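You operate a simulated robot arm through the tools that you are given. There is no shell and no other tool. Be economical: measure what you need, move in short steps, check, and stop when the job is done.

Carry out the task below with a simulated robot arm. There is one attempt and no reset: what you move stays moved.

JOB
Pump up the tank and set the regulator to 4.5 bar.
Fine: vent shut first; compressor off once the tank is full; hose valve open.

It is judged by the outcome, as a careful person would: the job done as asked, and still so three seconds after it is handed in. It fails if anything else is knocked over, pushed out of place, dropped, spilled or broken.

ROBOT AND FRAMES
A 6-joint arm with a two-finger parallel gripper, fixed in place. Base frame: the origin is at the foot of the arm, x ahead of it, y to its left, z up; the work surface is at about z = 740. Units: mm, degrees, N and s.
With the tool pointing down near the work surface it reaches from about 100 to 800 mm from the base axis. Its first joint turns from -115.0 to 115.0 degrees. Payload 4.2 kg.
Tool frame: the origin (TCP) lies between the finger pads and is the grasp point; the fingertips stand 23 mm ahead of it; z points along the fingers, y is the line along which they close. The gripper opens to 94 mm. The fingers are 38 mm wide and 10 mm thick; the gripper's body (54 by 96 mm) begins 39 mm behind the TCP.
Orientation is that of the tool frame in the base frame, as a unit quaternion [w, x, y, z]. With the fingers straight down and closing along the base's y, the tool's x points along the base's -x, its y along +y and its z along -z.

CONTROLS
- The arm moves only by the tool servo_tool. Its argument "targets" is a list of rows, each an object (a shift or turn left out is 0, a gripper value left out holds the last) with "xyz": the shift along the tool's x, y, z in units of 150 mm (1.0 is 150 mm), a list of three; "angular": the turn, a rotation vector about the tool's x, y, z in units of 180 degrees (1.0 is 180 degrees), a list of three. In form: [{"xyz": [dx, dy, dz], "angular": [wx, wy, wz]}, ...]. A call has 1 to 10 rows; each row is the pose to reach, as a shift and turn from the pose commanded when the call began, along the tool's axes at that moment. "fingers" is the gripper command, from -1 (fully open) to 1 (shut), values between in proportion, set as the call begins (left out, the last holds). A call with a number of a shift or a turn outside -1 to 1 is refused whole. A row lasts 0.2 s, in which the tool goes at most 50 mm and 8.6 degrees; a call with a longer step from one row to the next is refused whole, and so is a gripper value outside its range. A pose out of reach is approached as far as the arm can. The call stops where the force on the tool passes 40 N (or 10 N more than at its start, if that is more) or the arm is blocked; 0.2 s more then pass. The fingers move at their own pace (about 108 mm/s each) and stop on an object; they squeeze with about 25 N. The grip force told is the motor's: it shows also when the fingers shut on nothing. Time passes only in rows, and 0.2 s behind the last, so rows that repeat a pose let the fingers close. The reply holds the time, the measured pose of the TCP, the force on the tool along the base axes, the opening and the grip force, in the units named above and with some noise, with the torque about the TCP (base axes, N m) and any sound that the robot's microphone picked up, and new pictures: "show" is both (left out), scene, wrist or none.
- Cameras (640 x 400 px; columns grow to the right, rows downward): "scene" is fixed at [220, 648.9, 1549.1]; the picture's right is [-0.79, -0.61, 0.00], its down [-0.28, 0.36, -0.89] and it looks along [0.55, -0.70, -0.45] (base axes); focal length 314 px, centre (320, 200). "wrist" rides on the gripper at [87, 16, -74] in the tool frame; the picture's right is [-0.18, 0.98, 0.00], its down [-0.58, -0.11, -0.81] and it looks along [-0.79, -0.15, 0.59] (tool axes); focal length 243 px, centre (320, 200). There is no depth. A picture from a camera that has moved, and an enlarged one, comes with that camera's place and axes in the base frame and with its lens.
- lift_body(by): slides the trunk up (or, below 0, down) by that many mm; the arm rides with it, the base frame stays. It gives what a move gives, with no picture.
- inspect(camera, box): a new picture of the part [left, top, right, bottom] of that camera's present view, enlarged. No time passes.
- sign_off(): hands the job in; it is judged then, once.

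Work in short steps. Places have to be worked out from the pictures, the camera data and where the tool is seen: move nearer, look again, correct. Check each grasp and each placing, and mend what went wrong. You have 120 turns and 200 pictures in all, those below and enlarged ones among them. Open the gripper and draw the arm clear of the work before you hand the job in, unless the task says otherwise; then end with one line.

The tools are called after "Emit:" by a JSON object that holds its "fn" and its "kwargs". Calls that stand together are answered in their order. servo_tool: Moves the arm, as the interface text tells. Its arguments: {"type":"object","properties":{"targets":{"type":"array","items":{"type":"object","properties":{"xyz":{"type":"array","items":{"type":"number"}},"angular":{"type":"array","items":{"type":"number"}}}}},"fingers":{"type":"number"},"show":{"type":"string","enum":["both","scene","wrist","none"]}},"required":["targets"]} The other tools are called the same way: lift_body (by) slides the trunk up or down; inspect (camera, box) takes an enlarged picture of a part of a camera's view; sign_off () hands the job in.

At the start:

```text
clock: 0.0
tcp_pos: [592.7, -113.1, 1283.6]
orientation: [0.0, 0.001, 1.0, -0.001]
wrist_force: [-0.2, 0.7, -0.3]
torque: [0.03, -0.02, -0.02]
width: 94.2
grasp_force: 0.1
trunk travel left (down, up): [-875.0, 115.0]
```

scene: 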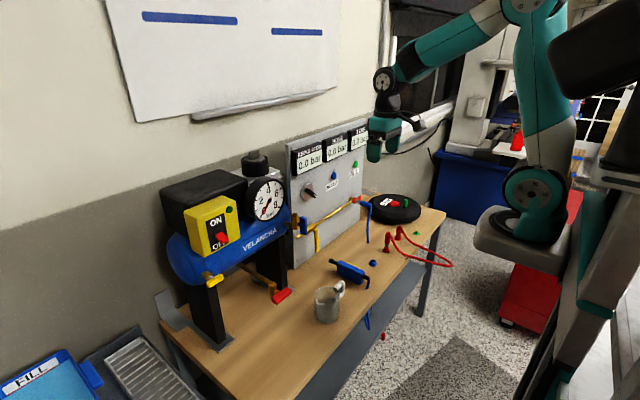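
wrist: 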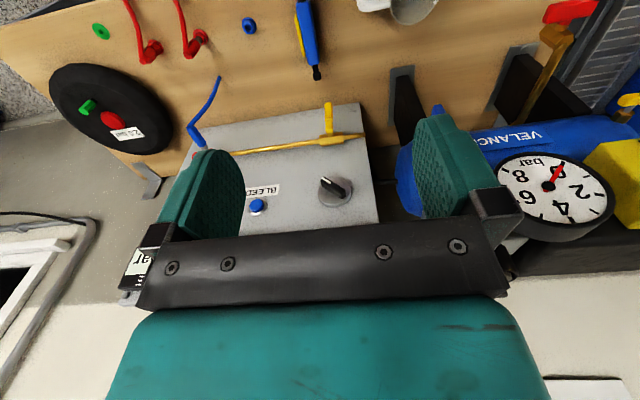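

I'll start with enlarged views of the compressor and the panel to identify the controls.

Emit:
{"fn": "inspect", "kwargs": {"camera": "scene", "box": [150, 140, 310, 240]}}

Emit:
{"fn": "inspect", "kwargs": {"camera": "scene", "box": [270, 120, 430, 220]}}

Emit:
{"fn": "inspect", "kwargs": {"camera": "scene", "box": [150, 220, 310, 320]}}

```text
4.00 times, centred on (230, 190) of scene
camera zoom: at [220.0, 648.9, 1549.1], right [-0.79, -0.61, 0.0], down [-0.28, 0.36, -0.89], along [0.55, -0.7, -0.45], focal length 1255 px, centre (680, 240)
```

zoom: 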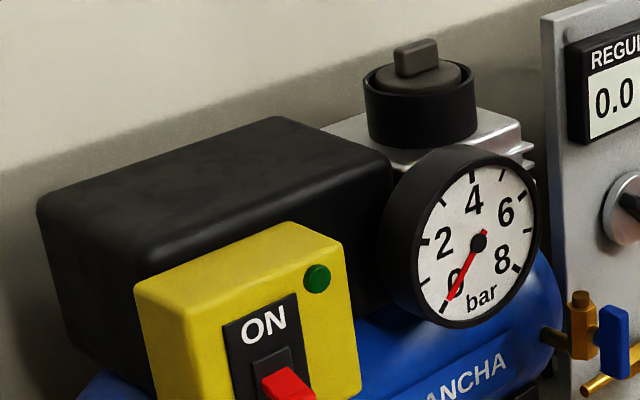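

```text
4.00 times, centred on (350, 170) of scene
camera zoom: at [220.0, 648.9, 1549.1], right [-0.79, -0.61, 0.0], down [-0.28, 0.36, -0.89], along [0.55, -0.7, -0.45], focal length 1255 px, centre (200, 320)
```

zoom: 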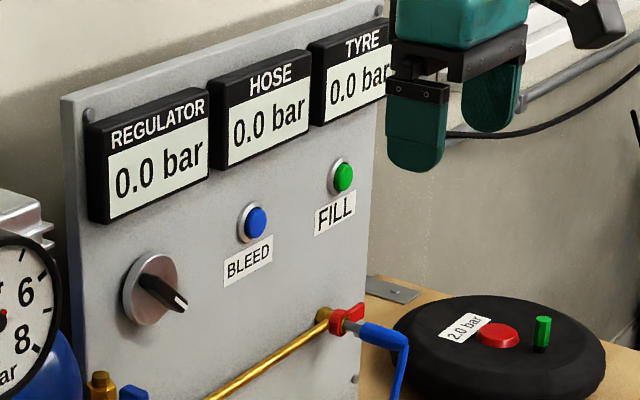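

```text
4.00 times, centred on (230, 270) of scene
camera zoom: at [220.0, 648.9, 1549.1], right [-0.79, -0.61, 0.0], down [-0.28, 0.36, -0.89], along [0.55, -0.7, -0.45], focal length 1255 px, centre (680, -80)
```

zoom: 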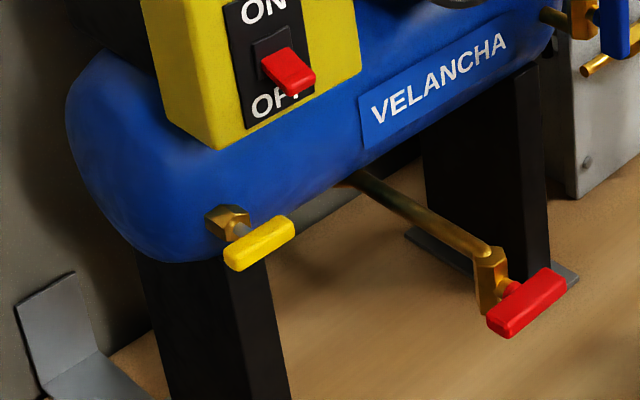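

The panel is ahead at x≈900 (knob near [895, -140, 1050]), and the compressor is to its left (+y). I'll move the wrist camera left to see the compressor's valves up close.

Emit:
{"fn": "servo_tool", "kwargs": {"targets": [{"xyz": [0, 0.3, 0]}, {"xyz": [0, 0.6, 0]}, {"xyz": [0, 0.9, 0]}, {"xyz": [0, 1.0, 0]}], "show": "none"}}

Emit:
{"fn": "servo_tool", "kwargs": {"targets": [{"xyz": [0, 0.3, 0.2]}, {"xyz": [0, 0.6, 0.4]}, {"xyz": [0, 0.9, 0.6]}, {"xyz": [0, 1.0, 0.7]}], "show": "both"}}

```text
clock: 1.0
tcp_pos: [593.2, 37.3, 1282.4]
orientation: [0.0, 0.001, 1.0, 0.0]
wrist_force: [0.1, -0.8, -0.5]
torque: [0.03, 0.03, -0.02]
width: 94.2
grasp_force: 0.1
trunk travel left (down, up): [-875.0, 115.0]
```

```text
refused: row 1 steps farther than a row can; nothing moved
```

Combined step was too long; retry with smaller steps.

Emit:
{"fn": "servo_tool", "kwargs": {"targets": [{"xyz": [0, 0.25, 0.15]}, {"xyz": [0, 0.5, 0.3]}, {"xyz": [0, 0.75, 0.45]}, {"xyz": [0, 1.0, 0.6]}], "show": "both"}}

```text
clock: 2.0
tcp_pos: [593.2, 188.9, 1194.0]
orientation: [0.0, 0.001, 1.0, 0.0]
wrist_force: [0.6, -1.8, 0.2]
torque: [0.03, 0.0, 0.0]
width: 94.0
grasp_force: 0.0
trunk travel left (down, up): [-875.0, 115.0]
camera wrist: at [506.7, 204.5, 1265.7], right [0.19, 0.98, 0.0], down [0.58, -0.11, 0.81], along [0.79, -0.15, -0.59], focal length 243 px, centre (320, 200)
```

scene: 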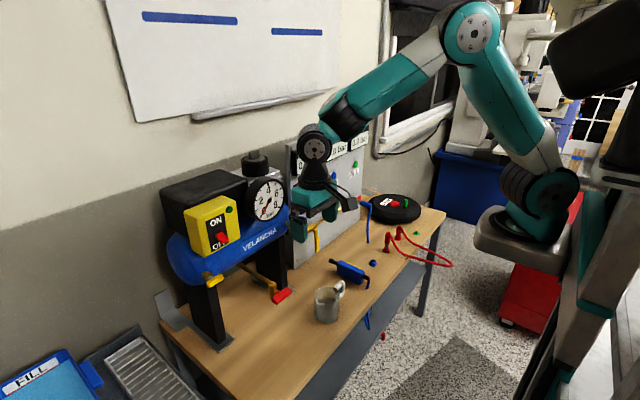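
wrist: 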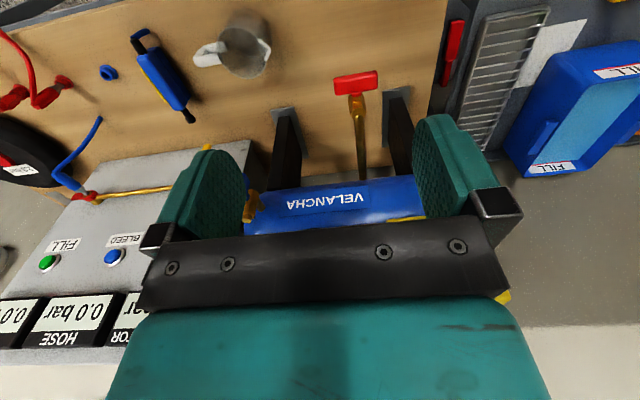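

The gripper blocks this view. I'll pitch the tool forward so the fingers point at the panel side, backing off a little.

Emit:
{"fn": "servo_tool", "kwargs": {"targets": [{"xyz": [0.1, 0, 0], "angular": [0, -0.045, 0]}, {"xyz": [0.2, 0, 0], "angular": [0, -0.09, 0]}, {"xyz": [0.3, 0, 0], "angular": [0, -0.135, 0]}, {"xyz": [0.4, 0, 0], "angular": [0, -0.18, 0]}, {"xyz": [0.5, 0, 0], "angular": [0, -0.225, 0]}, {"xyz": [0.5, 0, 0], "angular": [0, -0.27, 0]}, {"xyz": [0.5, 0, 0], "angular": [0, -0.315, 0]}, {"xyz": [0.5, 0, 0], "angular": [0, -0.36, 0]}, {"xyz": [0.5, 0, 0], "angular": [0, -0.405, 0]}, {"xyz": [0.5, 0, 0], "angular": [0, -0.45, 0]}], "show": "both"}}

```text
clock: 4.2
tcp_pos: [525.0, 179.8, 1196.3]
orientation: [0.651, 0.014, 0.759, -0.005]
wrist_force: [0.6, -0.1, 0.5]
torque: [0.02, 0.03, -0.01]
width: 94.2
grasp_force: 0.1
trunk travel left (down, up): [-875.0, 115.0]
camera wrist: at [440.0, 199.5, 1120.2], right [0.06, 0.98, 0.19], down [-0.71, -0.1, 0.7], along [0.7, -0.18, 0.69], focal length 243 px, centre (320, 200)
```

scene: 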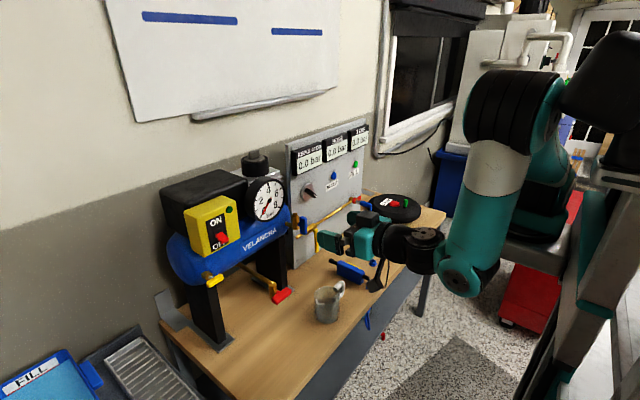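
wrist: 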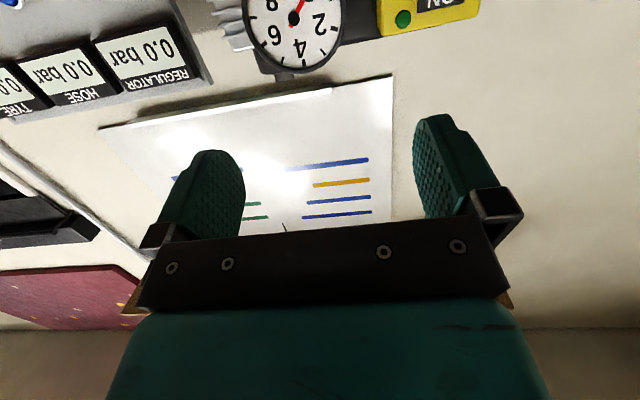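

Camera is below looking up; I'll roll the tool 180° about its axis so the camera is on top looking down at the work.

Emit:
{"fn": "servo_tool", "kwargs": {"targets": [{"angular": [0, 0, 0.047]}, {"angular": [0, 0, 0.094]}, {"angular": [0, 0, 0.141]}, {"angular": [0, 0, 0.188]}, {"angular": [0, 0, 0.235]}, {"angular": [0, 0, 0.282]}, {"angular": [0, 0, 0.329]}, {"angular": [0, 0, 0.376]}, {"angular": [0, 0, 0.423]}, {"angular": [0, 0, 0.47]}], "show": "none"}}

Emit:
{"fn": "servo_tool", "kwargs": {"targets": [{"angular": [0, 0, 0.047]}, {"angular": [0, 0, 0.094]}, {"angular": [0, 0, 0.141]}, {"angular": [0, 0, 0.188]}, {"angular": [0, 0, 0.235]}, {"angular": [0, 0, 0.282]}, {"angular": [0, 0, 0.329]}, {"angular": [0, 0, 0.376]}, {"angular": [0, 0, 0.423]}, {"angular": [0, 0, 0.47]}], "show": "wrist"}}

```text
clock: 6.4
tcp_pos: [545.1, 193.1, 1207.8]
orientation: [0.493, 0.525, 0.552, 0.421]
wrist_force: [-0.4, 0.0, -0.5]
torque: [-0.03, -0.02, -0.01]
width: 94.1
grasp_force: 0.1
out of reach, approached as far as the arm can: row 10
trunk travel left (down, up): [-875.0, 115.0]
```

```text
clock: 8.6
tcp_pos: [659.9, 456.1, 1211.1]
orientation: [0.075, 0.757, 0.081, 0.644]
wrist_force: [-2.6, -0.1, -4.9]
torque: [0.01, -0.35, -0.03]
width: 94.0
grasp_force: 0.1
out of reach, approached as far as the arm can: row 1, 2, 3, 4, 5, 6, 7, 8, 9, 10
trunk travel left (down, up): [-875.0, 115.0]
camera wrist: at [600.2, 459.5, 1307.6], right [0.0, -1.0, 0.04], down [-0.89, -0.02, -0.45], along [0.45, -0.03, -0.89], focal length 243 px, centre (320, 200)
```

wrist: 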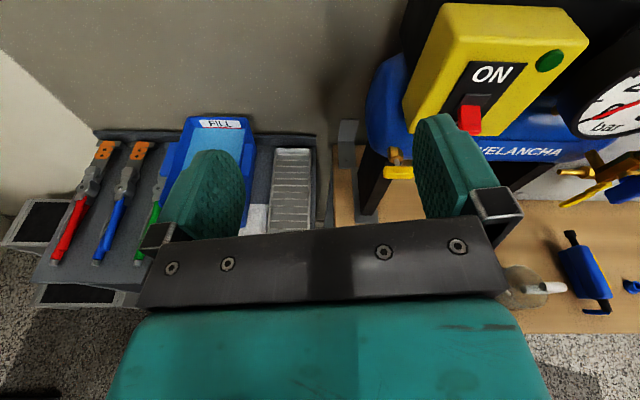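

The arm drifted to the left while limited by reach. I'll check with a hold where the commanded pose actually is.

Emit:
{"fn": "servo_tool", "kwargs": {"targets": [{"xyz": [0, 0, 0]}, {"xyz": [0, 0, 0]}], "show": "both"}}

```text
clock: 9.2
tcp_pos: [659.4, 456.3, 1214.9]
orientation: [0.072, 0.756, 0.077, 0.646]
wrist_force: [0.3, 0.0, 0.4]
torque: [0.03, 0.02, -0.01]
width: 93.9
grasp_force: 0.2
trunk travel left (down, up): [-875.0, 115.0]
camera wrist: at [600.8, 458.3, 1310.4], right [0.0, -1.0, 0.03], down [-0.89, -0.01, -0.46], along [0.46, -0.03, -0.89], focal length 243 px, centre (320, 200)
```

scene: 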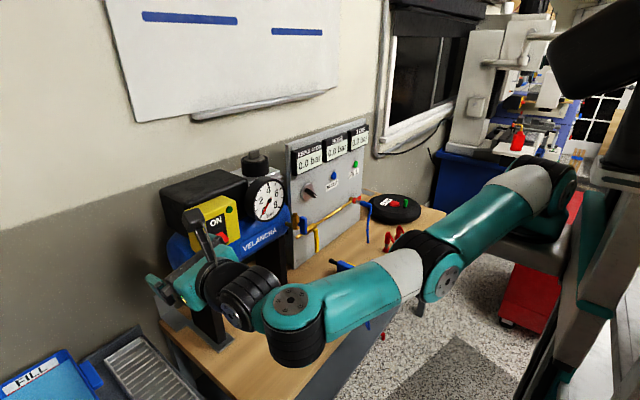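
wrist: 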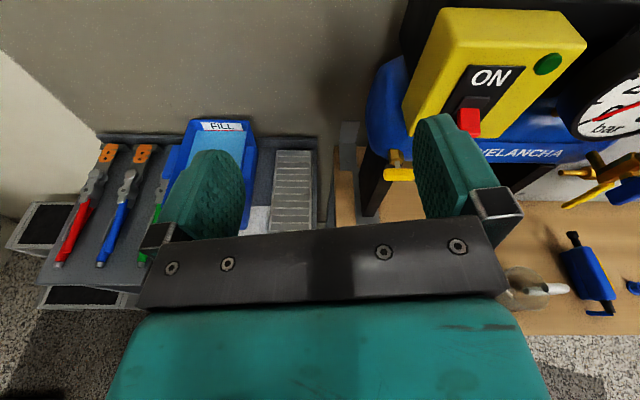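

The commanded pose follows the reached one; camera is now on top. Now level the roll by 12° and shift right (−y) ~150 mm for a view of the compressor's front.

Emit:
{"fn": "servo_tool", "kwargs": {"targets": [{"xyz": [0, 0.2, -0.1], "angular": [0, 0, 0.022]}, {"xyz": [0, 0.4, -0.2], "angular": [0, 0, 0.044]}, {"xyz": [0, 0.6, -0.3], "angular": [0, 0, 0.066]}, {"xyz": [0, 0.8, -0.4], "angular": [0, 0, 0.066]}, {"xyz": [0, 1.0, -0.5], "angular": [0, 0, 0.066]}], "show": "both"}}

```text
clock: 10.4
tcp_pos: [634.1, 456.4, 1290.3]
orientation: [0.034, 0.77, 0.023, 0.637]
wrist_force: [0.1, -0.8, 0.5]
torque: [0.0, 0.03, -0.02]
width: 94.2
grasp_force: 0.1
out of reach, approached as far as the arm can: row 1, 2, 3, 4, 5
trunk travel left (down, up): [-875.0, 115.0]
camera wrist: at [576.7, 449.9, 1387.7], right [-0.04, -0.99, -0.1], down [-0.9, 0.08, -0.43], along [0.43, 0.07, -0.9], focal length 243 px, centre (320, 200)
```

scene: 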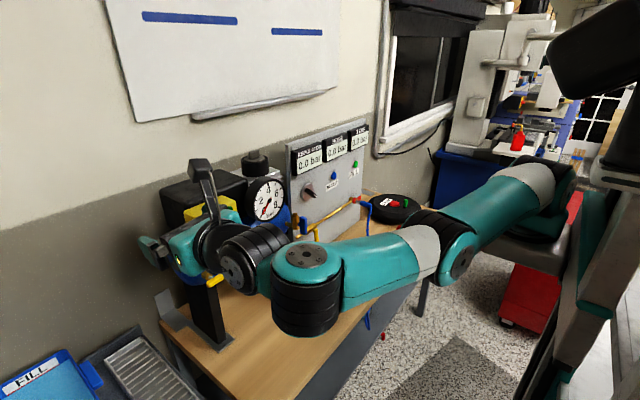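
wrist: 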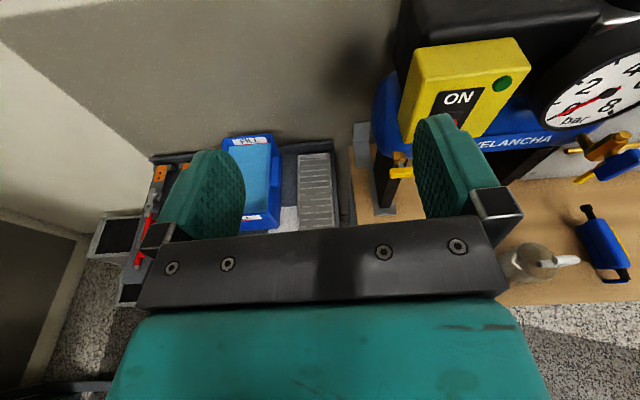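

This configuration is at a wrist limit. I'll roll back the other way to the natural posture (camera below).

Emit:
{"fn": "servo_tool", "kwargs": {"targets": [{"angular": [0, 0, -0.047]}, {"angular": [0, 0, -0.094]}, {"angular": [0, 0, -0.141]}, {"angular": [0, 0, -0.188]}, {"angular": [0, 0, -0.235]}, {"angular": [0, 0, -0.282]}, {"angular": [0, 0, -0.329]}, {"angular": [0, 0, -0.376]}, {"angular": [0, 0, -0.423]}, {"angular": [0, 0, -0.47]}], "show": "none"}}

Emit:
{"fn": "servo_tool", "kwargs": {"targets": [{"angular": [0, 0, -0.047]}, {"angular": [0, 0, -0.094]}, {"angular": [0, 0, -0.141]}, {"angular": [0, 0, -0.188]}, {"angular": [0, 0, -0.235]}, {"angular": [0, 0, -0.282]}, {"angular": [0, 0, -0.329]}, {"angular": [0, 0, -0.376]}, {"angular": [0, 0, -0.423]}, {"angular": [0, 0, -0.47]}], "show": "both"}}

```text
clock: 12.6
tcp_pos: [634.2, 457.9, 1289.1]
orientation: [0.454, 0.552, 0.537, 0.448]
wrist_force: [0.1, 0.8, -0.5]
torque: [0.01, 0.01, -0.03]
width: 94.3
grasp_force: 0.0
trunk travel left (down, up): [-875.0, 115.0]
```

```text
clock: 14.8
tcp_pos: [633.2, 459.7, 1289.1]
orientation: [0.637, 0.046, 0.769, 0.027]
wrist_force: [0.4, 0.6, 0.8]
torque: [0.0, 0.01, 0.01]
width: 94.0
grasp_force: 0.1
trunk travel left (down, up): [-875.0, 115.0]
camera wrist: at [546.0, 486.0, 1218.4], right [0.07, 0.96, 0.28], down [-0.69, -0.15, 0.71], along [0.72, -0.24, 0.65], focal length 243 px, centre (320, 200)
```

scene: 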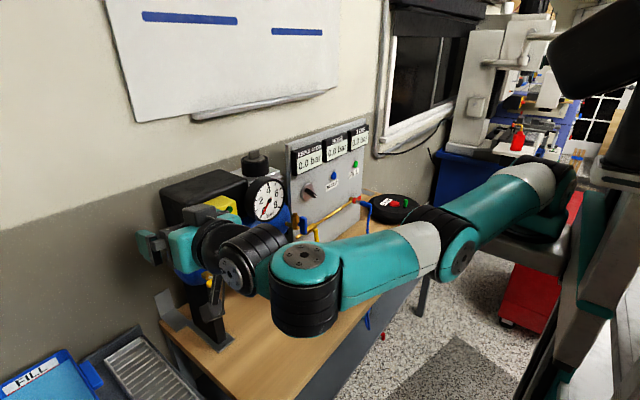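
wrist: 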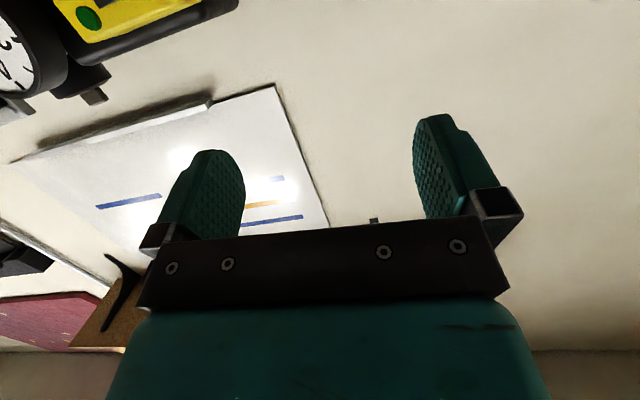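

Posture still odd (arm stretched left). I'll bring the tool right and back toward where it moved freely.

Emit:
{"fn": "servo_tool", "kwargs": {"targets": [{"xyz": [0, -0.2, -0.15]}, {"xyz": [0, -0.4, -0.3]}, {"xyz": [0, -0.6, -0.45]}, {"xyz": [0, -0.8, -0.6]}, {"xyz": [0, -1.0, -0.7]}], "show": "none"}}

Emit:
{"fn": "servo_tool", "kwargs": {"targets": [{"xyz": [0, -0.2, 0]}, {"xyz": [0, -0.4, 0]}, {"xyz": [0, -0.6, 0]}, {"xyz": [0, -0.8, 0]}, {"xyz": [0, -1.0, 0]}], "show": "scene"}}

```text
clock: 16.0
tcp_pos: [587.0, 465.9, 1303.0]
orientation: [0.638, 0.048, 0.768, 0.026]
wrist_force: [-0.1, 0.1, -0.2]
torque: [0.01, -0.01, -0.01]
width: 93.9
grasp_force: 0.0
out of reach, approached as far as the arm can: row 1, 2, 3, 4, 5
trunk travel left (down, up): [-875.0, 115.0]
```

```text
clock: 17.2
tcp_pos: [603.2, 462.5, 1301.6]
orientation: [0.637, 0.049, 0.769, 0.027]
wrist_force: [-0.7, -0.2, -0.8]
torque: [0.01, -0.02, 0.01]
width: 94.1
grasp_force: 0.1
out of reach, approached as far as the arm can: row 1, 2, 3, 4, 5
trunk travel left (down, up): [-875.0, 115.0]
```

scene: 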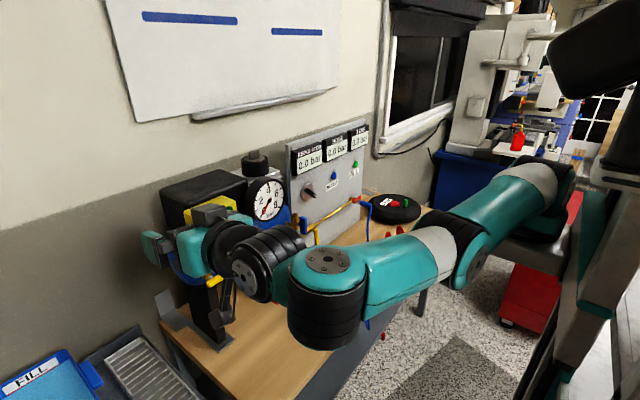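

I'll pitch the tool back down to point at the floor, which was an easy posture, to unwind the wrist.

Emit:
{"fn": "servo_tool", "kwargs": {"targets": [{"xyz": [0, 0, -0.1], "angular": [0, 0.045, 0]}, {"xyz": [0, 0, -0.2], "angular": [0, 0.09, 0]}, {"xyz": [0, 0, -0.3], "angular": [0, 0.135, 0]}, {"xyz": [0, 0, -0.4], "angular": [0, 0.18, 0]}, {"xyz": [0, 0, -0.5], "angular": [0, 0.225, 0]}, {"xyz": [0, 0, -0.6], "angular": [0, 0.27, 0]}, {"xyz": [0, 0, -0.7], "angular": [0, 0.315, 0]}, {"xyz": [0, 0, -0.7], "angular": [0, 0.36, 0]}, {"xyz": [0, 0, -0.7], "angular": [0, 0.405, 0]}, {"xyz": [0, 0, -0.7], "angular": [0, 0.45, 0]}], "show": "scene"}}

```text
clock: 19.4
tcp_pos: [498.9, 463.4, 1323.8]
orientation: [-0.015, 0.019, 0.998, 0.051]
wrist_force: [-1.0, 0.5, 0.2]
torque: [-0.01, -0.02, 0.01]
width: 94.3
grasp_force: 0.1
out of reach, approached as far as the arm can: row 6, 7, 8
trunk travel left (down, up): [-875.0, 115.0]
```

scene: 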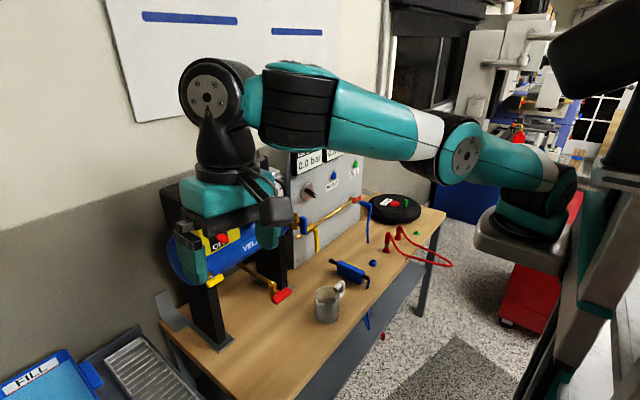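

Wrist is unwound with the tool down. Now move right and see whether it goes freely.

Emit:
{"fn": "servo_tool", "kwargs": {"targets": [{"xyz": [0, -0.25, 0]}, {"xyz": [0, -0.5, 0]}, {"xyz": [0, -0.75, 0]}, {"xyz": [0, -1.0, 0]}], "show": "none"}}

Emit:
{"fn": "servo_tool", "kwargs": {"targets": [{"xyz": [0, -0.25, 0]}, {"xyz": [0, -0.5, 0]}, {"xyz": [0, -0.75, 0]}, {"xyz": [0, -1.0, 0]}], "show": "scene"}}

```text
clock: 20.4
tcp_pos: [527.2, 366.8, 1348.7]
orientation: [-0.016, 0.019, 0.998, 0.051]
wrist_force: [-0.6, -0.9, 0.3]
torque: [0.0, -0.01, 0.01]
width: 93.9
grasp_force: 0.1
out of reach, approached as far as the arm can: row 2, 3, 4
trunk travel left (down, up): [-875.0, 115.0]
```

```text
clock: 21.4
tcp_pos: [570.8, 272.1, 1404.7]
orientation: [-0.016, 0.019, 0.998, 0.049]
wrist_force: [0.5, 0.2, -0.1]
torque: [-0.04, -0.01, 0.0]
width: 94.0
grasp_force: 0.1
out of reach, approached as far as the arm can: row 1, 2, 3, 4
trunk travel left (down, up): [-875.0, 115.0]
```

scene: 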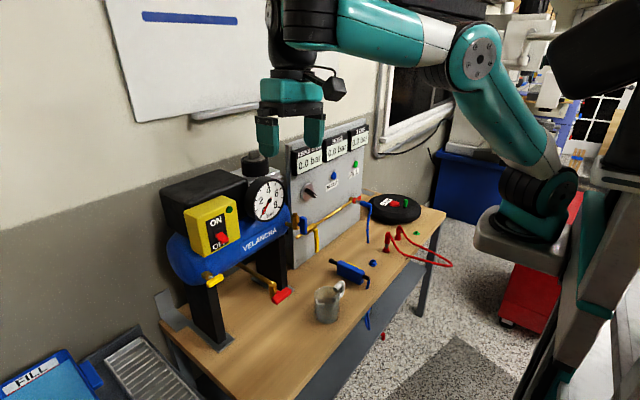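

Try lowering straight down to see which direction is constrained.

Emit:
{"fn": "servo_tool", "kwargs": {"targets": [{"xyz": [0.1, 0, 0.2]}, {"xyz": [0.2, 0, 0.4]}, {"xyz": [0.3, 0, 0.6]}, {"xyz": [0.4, 0, 0.8]}], "show": "none"}}

Emit:
{"fn": "servo_tool", "kwargs": {"targets": [{"angular": [0, 0, 0.04]}, {"angular": [0, 0, 0.08]}, {"angular": [0, 0, 0.12]}, {"angular": [0, 0, 0.16]}], "show": "none"}}

```text
clock: 22.4
tcp_pos: [561.3, 346.5, 1340.2]
orientation: [-0.016, 0.019, 0.998, 0.051]
wrist_force: [1.2, -0.7, -0.6]
torque: [0.03, -0.01, 0.0]
width: 94.0
grasp_force: 0.1
out of reach, approached as far as the arm can: row 1, 2, 3, 4
trunk travel left (down, up): [-875.0, 115.0]
```

```text
clock: 23.4
tcp_pos: [562.1, 348.3, 1342.0]
orientation: [-0.027, 0.268, 0.962, 0.046]
wrist_force: [0.1, -0.3, -1.1]
torque: [-0.02, -0.01, 0.02]
width: 94.1
grasp_force: 0.0
trunk travel left (down, up): [-875.0, 115.0]
```

Roll is free. Try moving right (−y) again at this new roll.

Emit:
{"fn": "servo_tool", "kwargs": {"targets": [{"xyz": [-0.11, -0.19, 0]}, {"xyz": [-0.22, -0.38, 0]}, {"xyz": [-0.34, -0.57, 0]}], "show": "scene"}}

```text
clock: 24.2
tcp_pos: [599.4, 283.1, 1374.0]
orientation: [-0.027, 0.268, 0.962, 0.045]
wrist_force: [-0.5, 1.0, 0.4]
torque: [-0.03, 0.01, 0.03]
width: 94.1
grasp_force: 0.1
out of reach, approached as far as the arm can: row 1, 2, 3
trunk travel left (down, up): [-875.0, 115.0]
```

scene: 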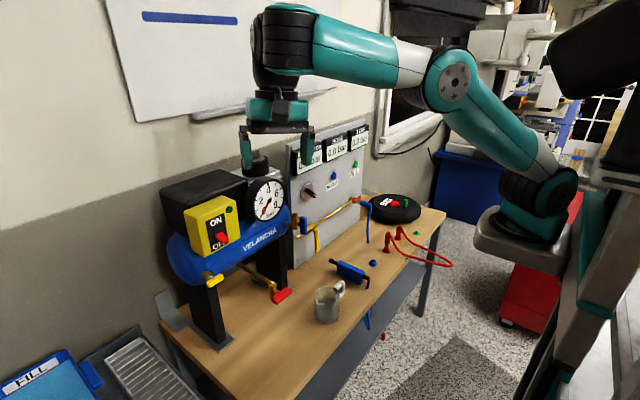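

I suspect the forearm-roll joint is at its limit since that 180° roll. I'll straighten the tool along the forearm so that the roll can be redistributed.

Emit:
{"fn": "servo_tool", "kwargs": {"targets": [{"xyz": [-0.05, 0.1, -0.1], "angular": [-0.039, -0.0215, 0]}, {"xyz": [-0.1, 0.2, -0.2], "angular": [-0.078, -0.043, 0]}, {"xyz": [-0.15, 0.3, -0.3], "angular": [-0.117, -0.0645, 0]}, {"xyz": [-0.2, 0.4, -0.4], "angular": [-0.156, -0.086, 0]}, {"xyz": [-0.25, 0.5, -0.5], "angular": [-0.195, -0.1075, 0]}, {"xyz": [-0.3, 0.6, -0.6], "angular": [-0.234, -0.129, 0]}, {"xyz": [-0.35, 0.7, -0.7], "angular": [-0.273, -0.1505, 0]}, {"xyz": [-0.4, 0.8, -0.8], "angular": [-0.312, -0.172, 0]}, {"xyz": [-0.45, 0.9, -0.9], "angular": [-0.351, -0.1935, 0]}, {"xyz": [-0.5, 1.0, -1.0], "angular": [-0.39, -0.215, 0]}], "show": "scene"}}

```text
clock: 26.4
tcp_pos: [785.5, 404.1, 1564.7]
orientation: [0.429, 0.236, 0.718, 0.495]
wrist_force: [-0.1, -0.7, 0.1]
torque: [-0.01, 0.0, 0.02]
width: 93.8
grasp_force: 0.1
out of reach, approached as far as the arm can: row 1, 2, 3, 4, 5, 6, 7, 8, 9, 10
trunk travel left (down, up): [-875.0, 115.0]
```

scene: 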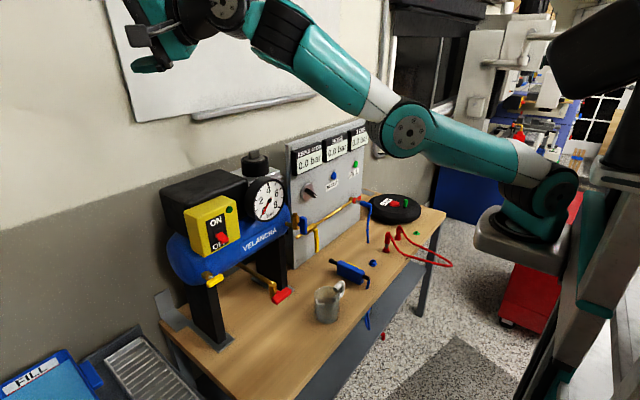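

Continue pitching up ~50° to align the tool with the forearm (J5≈0).

Emit:
{"fn": "servo_tool", "kwargs": {"targets": [{"xyz": [0, 0, -0.1], "angular": [-0.039, -0.0215, 0]}, {"xyz": [0, 0, -0.2], "angular": [-0.078, -0.043, 0]}, {"xyz": [0, 0, -0.3], "angular": [-0.117, -0.0645, 0]}, {"xyz": [0, 0, -0.4], "angular": [-0.156, -0.086, 0]}, {"xyz": [0, 0, -0.5], "angular": [-0.195, -0.1075, 0]}, {"xyz": [0, 0, -0.6], "angular": [-0.234, -0.129, 0]}], "show": "scene"}}

```text
clock: 27.8
tcp_pos: [758.5, 428.9, 1605.0]
orientation: [0.617, 0.159, 0.394, 0.662]
wrist_force: [-0.2, -0.6, -0.4]
torque: [0.0, 0.0, -0.01]
width: 93.7
grasp_force: 0.2
out of reach, approached as far as the arm can: row 1, 2, 3, 4, 5, 6
trunk travel left (down, up): [-875.0, 115.0]
```

scene: 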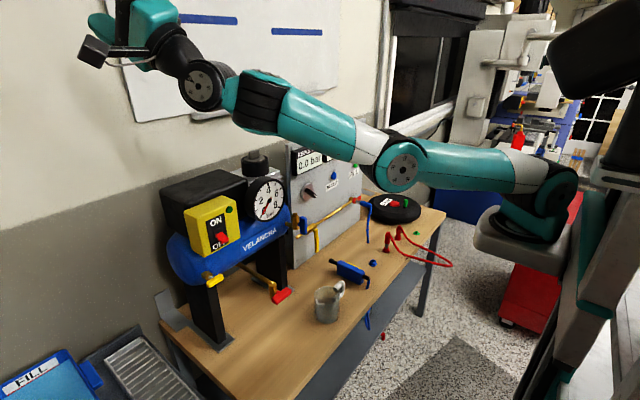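

Hand is now bent ~20° above the forearm; pitch down 20° to align, then roll back −170° about the tool axis here.

Emit:
{"fn": "servo_tool", "kwargs": {"targets": [{"angular": [0.032, 0.018, 0]}, {"angular": [0.064, 0.036, 0]}, {"angular": [0.097, 0.053, 0]}], "show": "none"}}

Emit:
{"fn": "servo_tool", "kwargs": {"targets": [{"angular": [0, 0, -0.047]}, {"angular": [0, 0, -0.094]}, {"angular": [0, 0, -0.141]}, {"angular": [0, 0, -0.188]}, {"angular": [0, 0, -0.235]}, {"angular": [0, 0, -0.282]}, {"angular": [0, 0, -0.329]}, {"angular": [0, 0, -0.376]}, {"angular": [0, 0, -0.423]}, {"angular": [0, 0, -0.47]}], "show": "scene"}}

```text
clock: 28.6
tcp_pos: [763.2, 436.4, 1607.6]
orientation: [0.55, 0.194, 0.541, 0.606]
wrist_force: [-0.3, -0.6, -0.3]
torque: [0.0, -0.01, -0.01]
width: 93.8
grasp_force: 0.1
out of reach, approached as far as the arm can: row 1, 2, 3
trunk travel left (down, up): [-875.0, 115.0]
```

```text
clock: 30.8
tcp_pos: [763.9, 436.3, 1607.4]
orientation: [0.815, -0.221, 0.53, 0.077]
wrist_force: [-0.9, 0.4, 0.6]
torque: [-0.03, 0.02, -0.03]
width: 93.9
grasp_force: 0.0
trunk travel left (down, up): [-875.0, 115.0]
```

scene: 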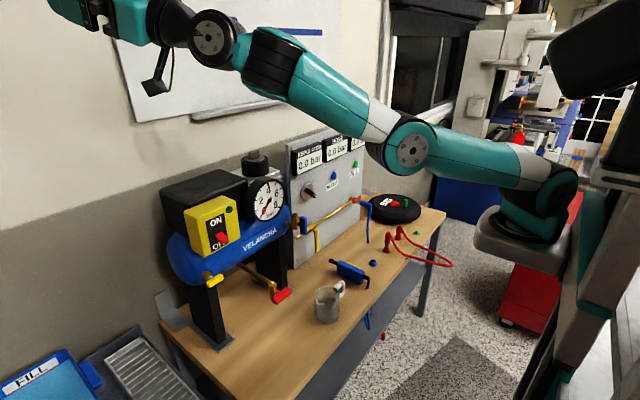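

Camera is now below again. Retract toward (600,150,1300) in the elbow-up direction.

Emit:
{"fn": "servo_tool", "kwargs": {"targets": [{"xyz": [0.13, -0.06, -0.2]}, {"xyz": [0.26, -0.12, -0.4]}, {"xyz": [0.39, -0.18, -0.6]}, {"xyz": [0.52, -0.24, -0.8]}, {"xyz": [0.63, -0.3, -0.97]}], "show": "none"}}

Emit:
{"fn": "servo_tool", "kwargs": {"targets": [{"xyz": [0.13, -0.06, -0.2]}, {"xyz": [0.26, -0.12, -0.4]}, {"xyz": [0.39, -0.18, -0.6]}, {"xyz": [0.52, -0.24, -0.8]}, {"xyz": [0.63, -0.3, -0.97]}], "show": "scene"}}

```text
clock: 32.0
tcp_pos: [696.8, 322.9, 1485.3]
orientation: [0.815, -0.22, 0.531, 0.079]
wrist_force: [0.1, 0.5, -0.1]
torque: [-0.03, 0.02, -0.01]
width: 93.9
grasp_force: 0.0
out of reach, approached as far as the arm can: row 1
trunk travel left (down, up): [-875.0, 115.0]
```

```text
clock: 33.2
tcp_pos: [658.2, 228.3, 1395.5]
orientation: [0.814, -0.22, 0.532, 0.077]
wrist_force: [-0.3, 0.4, -0.7]
torque: [0.03, 0.02, 0.01]
width: 94.1
grasp_force: 0.0
out of reach, approached as far as the arm can: row 4, 5
trunk travel left (down, up): [-875.0, 115.0]
```

scene: 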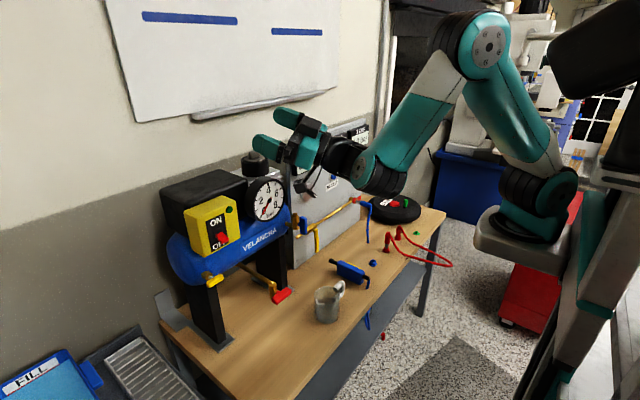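

Back to a normal elbow-up posture. Level the tool and point it straight ahead.

Emit:
{"fn": "servo_tool", "kwargs": {"targets": [{"angular": [0.024, 0.029, 0]}, {"angular": [0.048, 0.058, 0]}, {"angular": [0.072, 0.087, 0]}, {"angular": [0.096, 0.116, 0]}, {"angular": [0.12, 0.145, 0]}], "show": "both"}}

```text
clock: 34.4
tcp_pos: [658.4, 228.6, 1395.7]
orientation: [0.701, -0.077, 0.705, -0.074]
wrist_force: [-0.2, -0.6, 0.2]
torque: [0.02, -0.02, -0.01]
width: 94.1
grasp_force: 0.1
trunk travel left (down, up): [-875.0, 115.0]
camera wrist: at [583.7, 225.9, 1305.8], right [0.0, 1.0, -0.03], down [-0.8, 0.01, 0.6], along [0.6, 0.02, 0.8], focal length 243 px, centre (320, 200)
```

scene: 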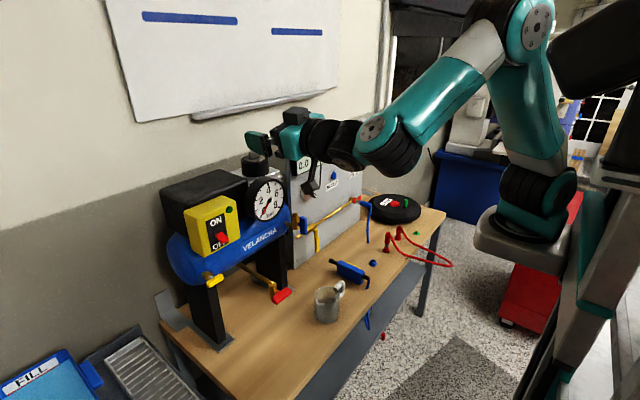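
wrist: 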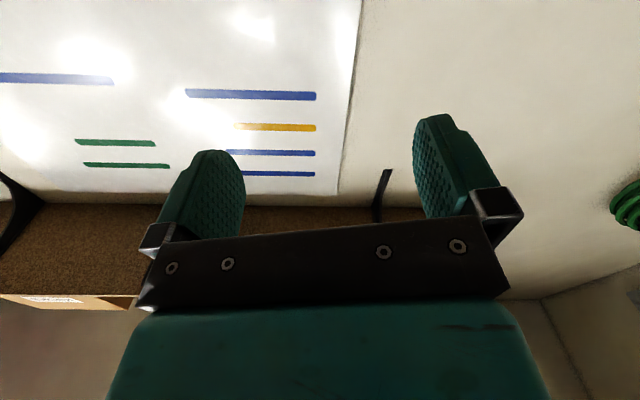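

Tool now points straight ahead in a good posture. Lower the trunk 300 mm to bring the hand down to the compressor height.

Emit:
{"fn": "lift_body", "kwargs": {"by": -300}}

Emit:
{"fn": "servo_tool", "kwargs": {"targets": [{"xyz": [0, 0, 0]}], "show": "both"}}

```text
clock: 37.4
tcp_pos: [658.9, 228.5, 1095.8]
orientation: [0.702, -0.076, 0.705, -0.073]
wrist_force: [-0.1, -0.6, 0.8]
torque: [-0.03, -0.05, 0.01]
width: 94.1
grasp_force: 0.1
trunk travel left (down, up): [-575.0, 415.0]
```

```text
clock: 37.8
tcp_pos: [658.9, 229.1, 1095.3]
orientation: [0.701, -0.076, 0.705, -0.075]
wrist_force: [0.4, -0.3, -0.4]
torque: [0.02, 0.01, 0.01]
width: 93.8
grasp_force: 0.1
trunk travel left (down, up): [-575.0, 415.0]
camera wrist: at [583.8, 226.0, 1005.7], right [0.0, 1.0, -0.03], down [-0.8, 0.01, 0.6], along [0.6, 0.02, 0.8], focal length 243 px, centre (320, 200)
```

scene: 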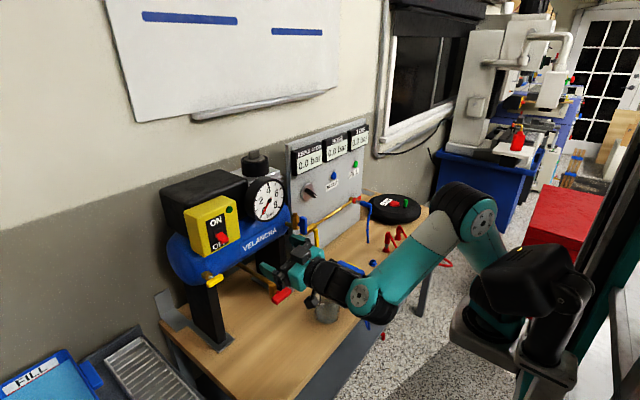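
wrist: 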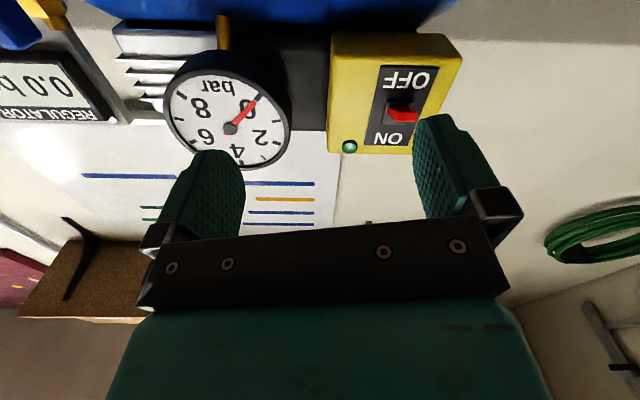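

Good view of gauge and ON/OFF rocker (currently OFF side? to check). Pitch the tool down ~55° while backing off, so the camera looks horizontally at the low valves.

Emit:
{"fn": "servo_tool", "kwargs": {"targets": [{"xyz": [0, 0, -0.1], "angular": [0, 0.045, 0]}, {"xyz": [0, 0, -0.2], "angular": [0, 0.09, 0]}, {"xyz": [0, 0, -0.3], "angular": [0, 0.135, 0]}, {"xyz": [0, 0, -0.3], "angular": [0, 0.18, 0]}, {"xyz": [0, 0, -0.3], "angular": [0, 0.225, 0]}, {"xyz": [0, 0, -0.3], "angular": [0, 0.27, 0]}, {"xyz": [0, 0, -0.3], "angular": [0, 0.3, 0]}], "show": "both"}}

```text
clock: 39.4
tcp_pos: [612.9, 229.1, 1096.7]
orientation: [0.303, -0.036, 0.947, -0.1]
wrist_force: [-0.4, 0.3, 0.2]
torque: [0.01, 0.0, 0.01]
width: 93.9
grasp_force: 0.1
trunk travel left (down, up): [-575.0, 415.0]
camera wrist: at [499.4, 246.1, 1100.3], right [0.14, 0.98, -0.1], down [0.0, 0.1, 0.99], along [0.99, -0.14, 0.01], focal length 243 px, centre (320, 200)
```

scene: 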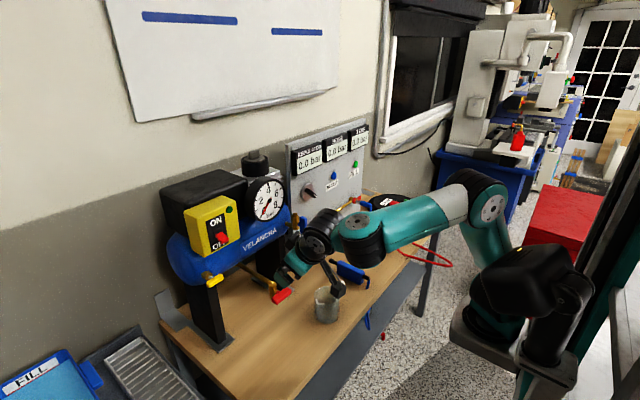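
wrist: 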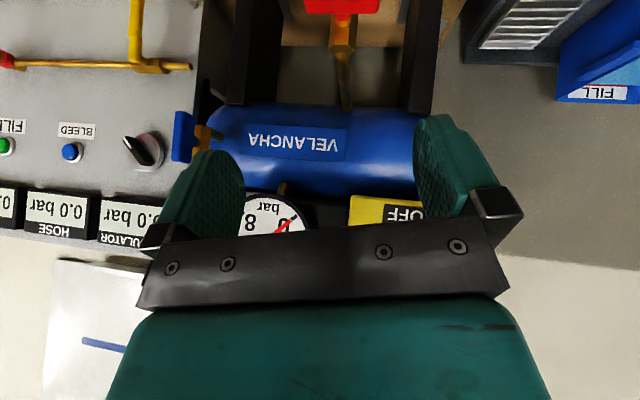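

Now lower the trunk 90 mm so the red and yellow valves come into the clear part of view.

Emit:
{"fn": "lift_body", "kwargs": {"by": -90}}

Emit:
{"fn": "servo_tool", "kwargs": {"targets": [{"xyz": [0, 0.2, 0]}, {"xyz": [0, 0.4, 0]}], "show": "wrist"}}

Emit:
{"fn": "inspect", "kwargs": {"camera": "wrist", "box": [100, 0, 500, 250]}}

```text
clock: 40.6
tcp_pos: [613.7, 227.4, 1005.8]
orientation: [0.306, -0.035, 0.946, -0.1]
wrist_force: [0.1, 0.3, 0.2]
torque: [-0.02, -0.02, -0.02]
width: 94.3
grasp_force: 0.0
trunk travel left (down, up): [-485.0, 505.0]
```

```text
clock: 41.2
tcp_pos: [612.8, 287.2, 991.8]
orientation: [0.305, -0.034, 0.946, -0.101]
wrist_force: [-0.4, -1.4, 0.0]
torque: [-0.01, -0.01, 0.02]
width: 93.8
grasp_force: 0.0
trunk travel left (down, up): [-485.0, 505.0]
camera wrist: at [499.3, 304.8, 997.3], right [0.15, 0.98, -0.1], down [0.0, 0.1, 0.99], along [0.99, -0.15, 0.01], focal length 243 px, centre (320, 200)
```

wrist: 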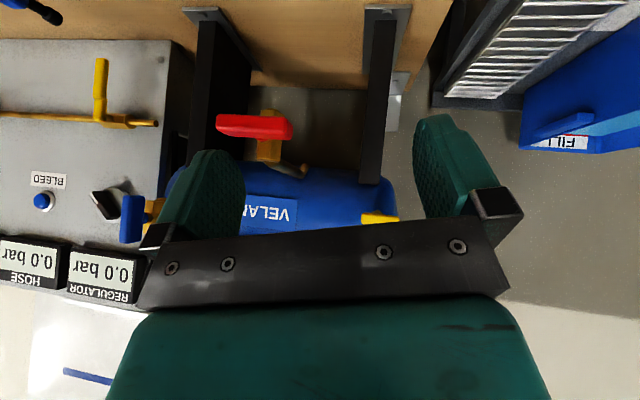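

```text
1.60 times, centred on (300, 125) of wrist
camera zoom: at [499.3, 304.8, 997.3], right [0.15, 0.98, -0.1], down [0.0, 0.1, 0.99], along [0.99, -0.15, 0.01], focal length 388 px, centre (352, 320)
```

zoom: 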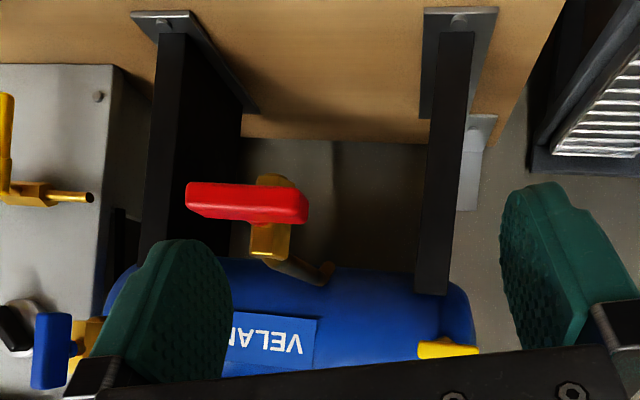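

The red bar valve hangs below the tank on a downward outlet, and the yellow lever is on the tank's left end. I need to see the yellow one clearly; lower another 130 mm (tip still ~90 mm above the bench).

Emit:
{"fn": "lift_body", "kwargs": {"by": -130}}

Emit:
{"fn": "servo_tool", "kwargs": {"targets": [{"xyz": [0, 0, 0]}], "show": "wrist"}}

Emit:
{"fn": "inspect", "kwargs": {"camera": "wrist", "box": [200, 50, 440, 200]}}

Emit:
{"fn": "inspect", "kwargs": {"camera": "scene", "box": [192, 260, 304, 330]}}

```text
clock: 42.8
tcp_pos: [611.7, 287.6, 863.6]
orientation: [0.306, -0.035, 0.946, -0.1]
wrist_force: [0.7, -0.4, -1.4]
torque: [-0.04, 0.01, -0.01]
width: 94.0
grasp_force: 0.1
trunk travel left (down, up): [-355.0, 635.0]
```

```text
clock: 43.2
tcp_pos: [613.6, 287.7, 862.6]
orientation: [0.305, -0.035, 0.946, -0.101]
wrist_force: [0.5, 0.1, 0.2]
torque: [-0.02, -0.01, 0.0]
width: 94.1
grasp_force: 0.0
trunk travel left (down, up): [-355.0, 635.0]
camera wrist: at [499.3, 305.0, 867.1], right [0.15, 0.98, -0.1], down [0.0, 0.1, 0.99], along [0.99, -0.14, 0.01], focal length 243 px, centre (320, 200)
```

wrist: 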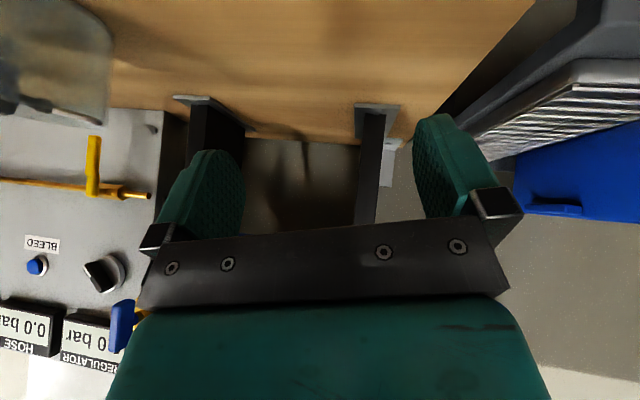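

```text
2.67 times, centred on (320, 125) of wrist
camera zoom: at [499.3, 305.0, 867.1], right [0.15, 0.98, -0.1], down [0.0, 0.1, 0.99], along [0.99, -0.14, 0.01], focal length 647 px, centre (320, 400)
```

zoom: 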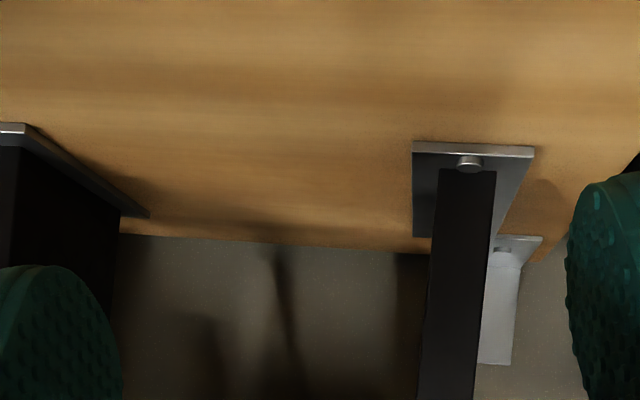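

```text
5.71 times, centred on (248, 295) of scene
camera zoom: at [220.0, 648.9, 1549.1], right [-0.79, -0.61, 0.0], down [-0.28, 0.36, -0.89], along [0.55, -0.7, -0.45], focal length 1794 px, centre (731, -343)
```

zoom: 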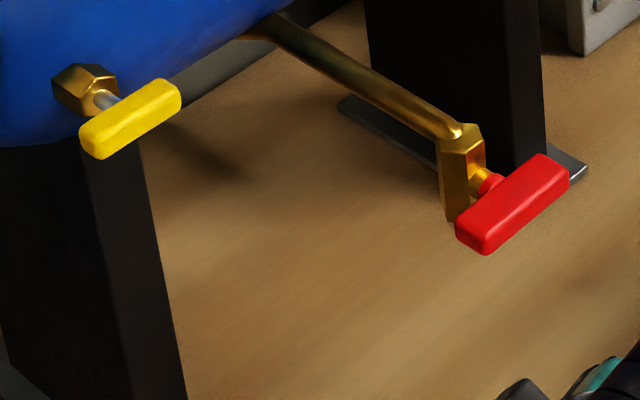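

I went the wrong way for the inverted view; raising instead. I'll also get a zoomed scene view of the panel's pipe valves.

Emit:
{"fn": "lift_body", "kwargs": {"by": 240}}

Emit:
{"fn": "servo_tool", "kwargs": {"targets": [{"xyz": [0, -0.25, -0.1]}, {"xyz": [0, -0.5, -0.2]}, {"xyz": [0, -0.75, -0.2]}, {"xyz": [0, -1.0, -0.2]}], "show": "wrist"}}

Emit:
{"fn": "inspect", "kwargs": {"camera": "scene", "box": [280, 190, 392, 260]}}

Emit:
{"fn": "inspect", "kwargs": {"camera": "wrist", "box": [0, 0, 320, 200]}}

```text
clock: 45.7
tcp_pos: [612.9, 287.9, 1102.3]
orientation: [0.306, -0.035, 0.946, -0.1]
wrist_force: [-0.4, -0.3, 0.4]
torque: [0.01, 0.0, 0.02]
width: 94.2
grasp_force: 0.0
trunk travel left (down, up): [-595.0, 395.0]
```

```text
clock: 46.7
tcp_pos: [595.0, 145.8, 1157.8]
orientation: [0.304, -0.036, 0.947, -0.1]
wrist_force: [0.0, 0.7, -0.5]
torque: [-0.01, 0.0, -0.04]
width: 94.2
grasp_force: 0.2
trunk travel left (down, up): [-595.0, 395.0]
camera wrist: at [482.0, 163.9, 1161.5], right [0.14, 0.98, -0.1], down [0.0, 0.1, 0.99], along [0.99, -0.14, 0.01], focal length 243 px, centre (320, 200)
```

wrist: 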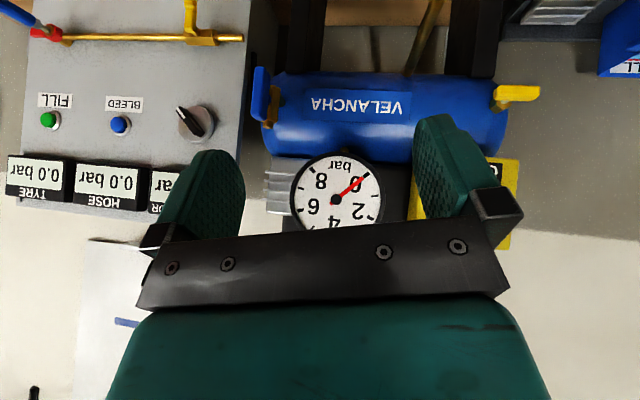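

```text
5.71 times, centred on (336, 225) of scene
camera zoom: at [220.0, 648.9, 1549.1], right [-0.79, -0.61, 0.0], down [-0.28, 0.36, -0.89], along [0.55, -0.7, -0.45], focal length 1794 px, centre (229, 57)
```

zoom: 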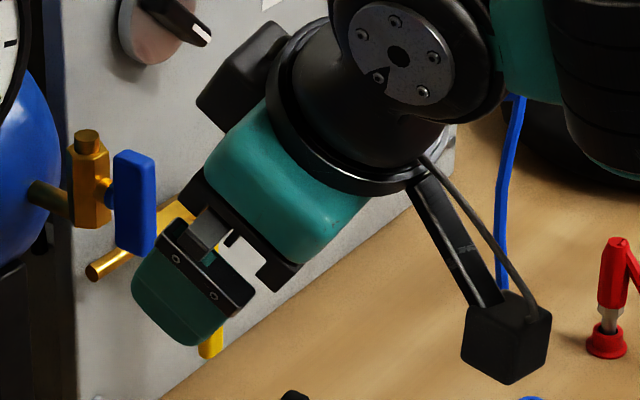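

```text
2.00 times, centred on (160, 100) of wrist
camera zoom: at [482.0, 163.9, 1161.5], right [0.14, 0.98, -0.1], down [0.0, 0.1, 0.99], along [0.99, -0.14, 0.01], focal length 485 px, centre (640, 400)
```

zoom: 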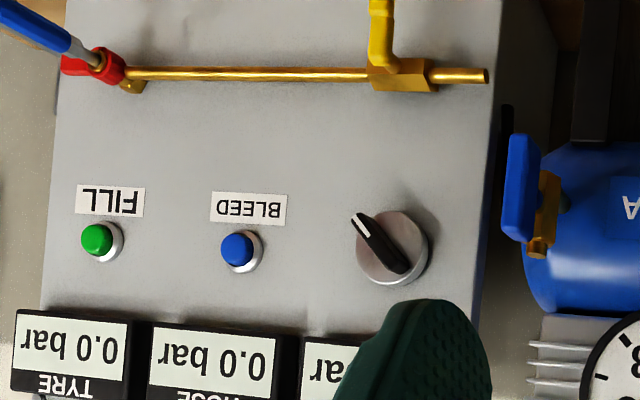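

Now clear: the blue valve at the tank's right end has an open top port with its handle in line with the body (open vent), the red one below is crosswise (shut), and the panel's yellow lever is crosswise to the hose pipe (shut). Let me check the yellow tank one closely.

Emit:
{"fn": "inspect", "kwargs": {"camera": "wrist", "box": [460, 60, 572, 130]}}

Emit:
{"fn": "inspect", "kwargs": {"camera": "wrist", "box": [230, 50, 342, 120]}}

```text
5.71 times, centred on (516, 95) of wrist
camera zoom: at [482.0, 163.9, 1161.5], right [0.14, 0.98, -0.1], down [0.0, 0.1, 0.99], along [0.99, -0.14, 0.01], focal length 1386 px, centre (-800, 800)
```

zoom: 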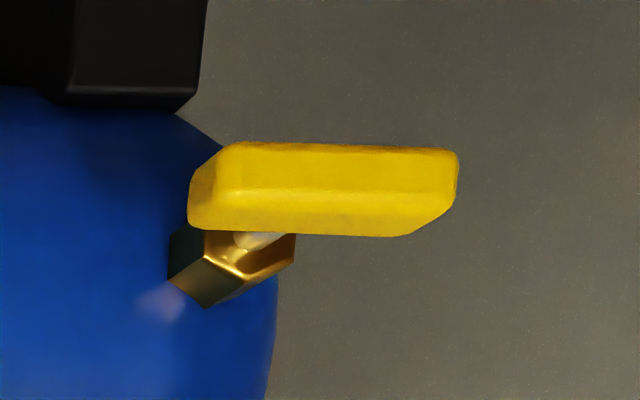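

```text
5.71 times, centred on (286, 85) of wrist
camera zoom: at [482.0, 163.9, 1161.5], right [0.14, 0.98, -0.1], down [0.0, 0.1, 0.99], along [0.99, -0.14, 0.01], focal length 1386 px, centre (514, 857)
```

zoom: 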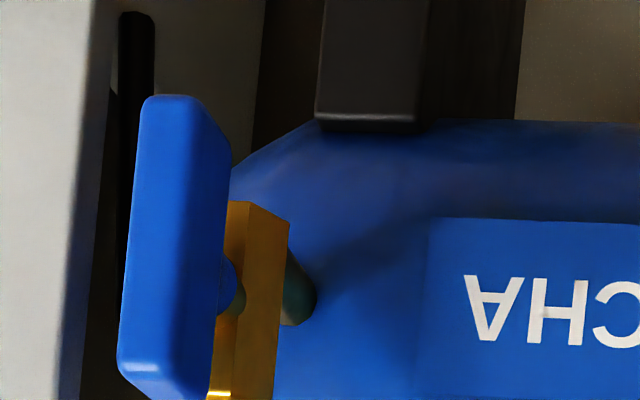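

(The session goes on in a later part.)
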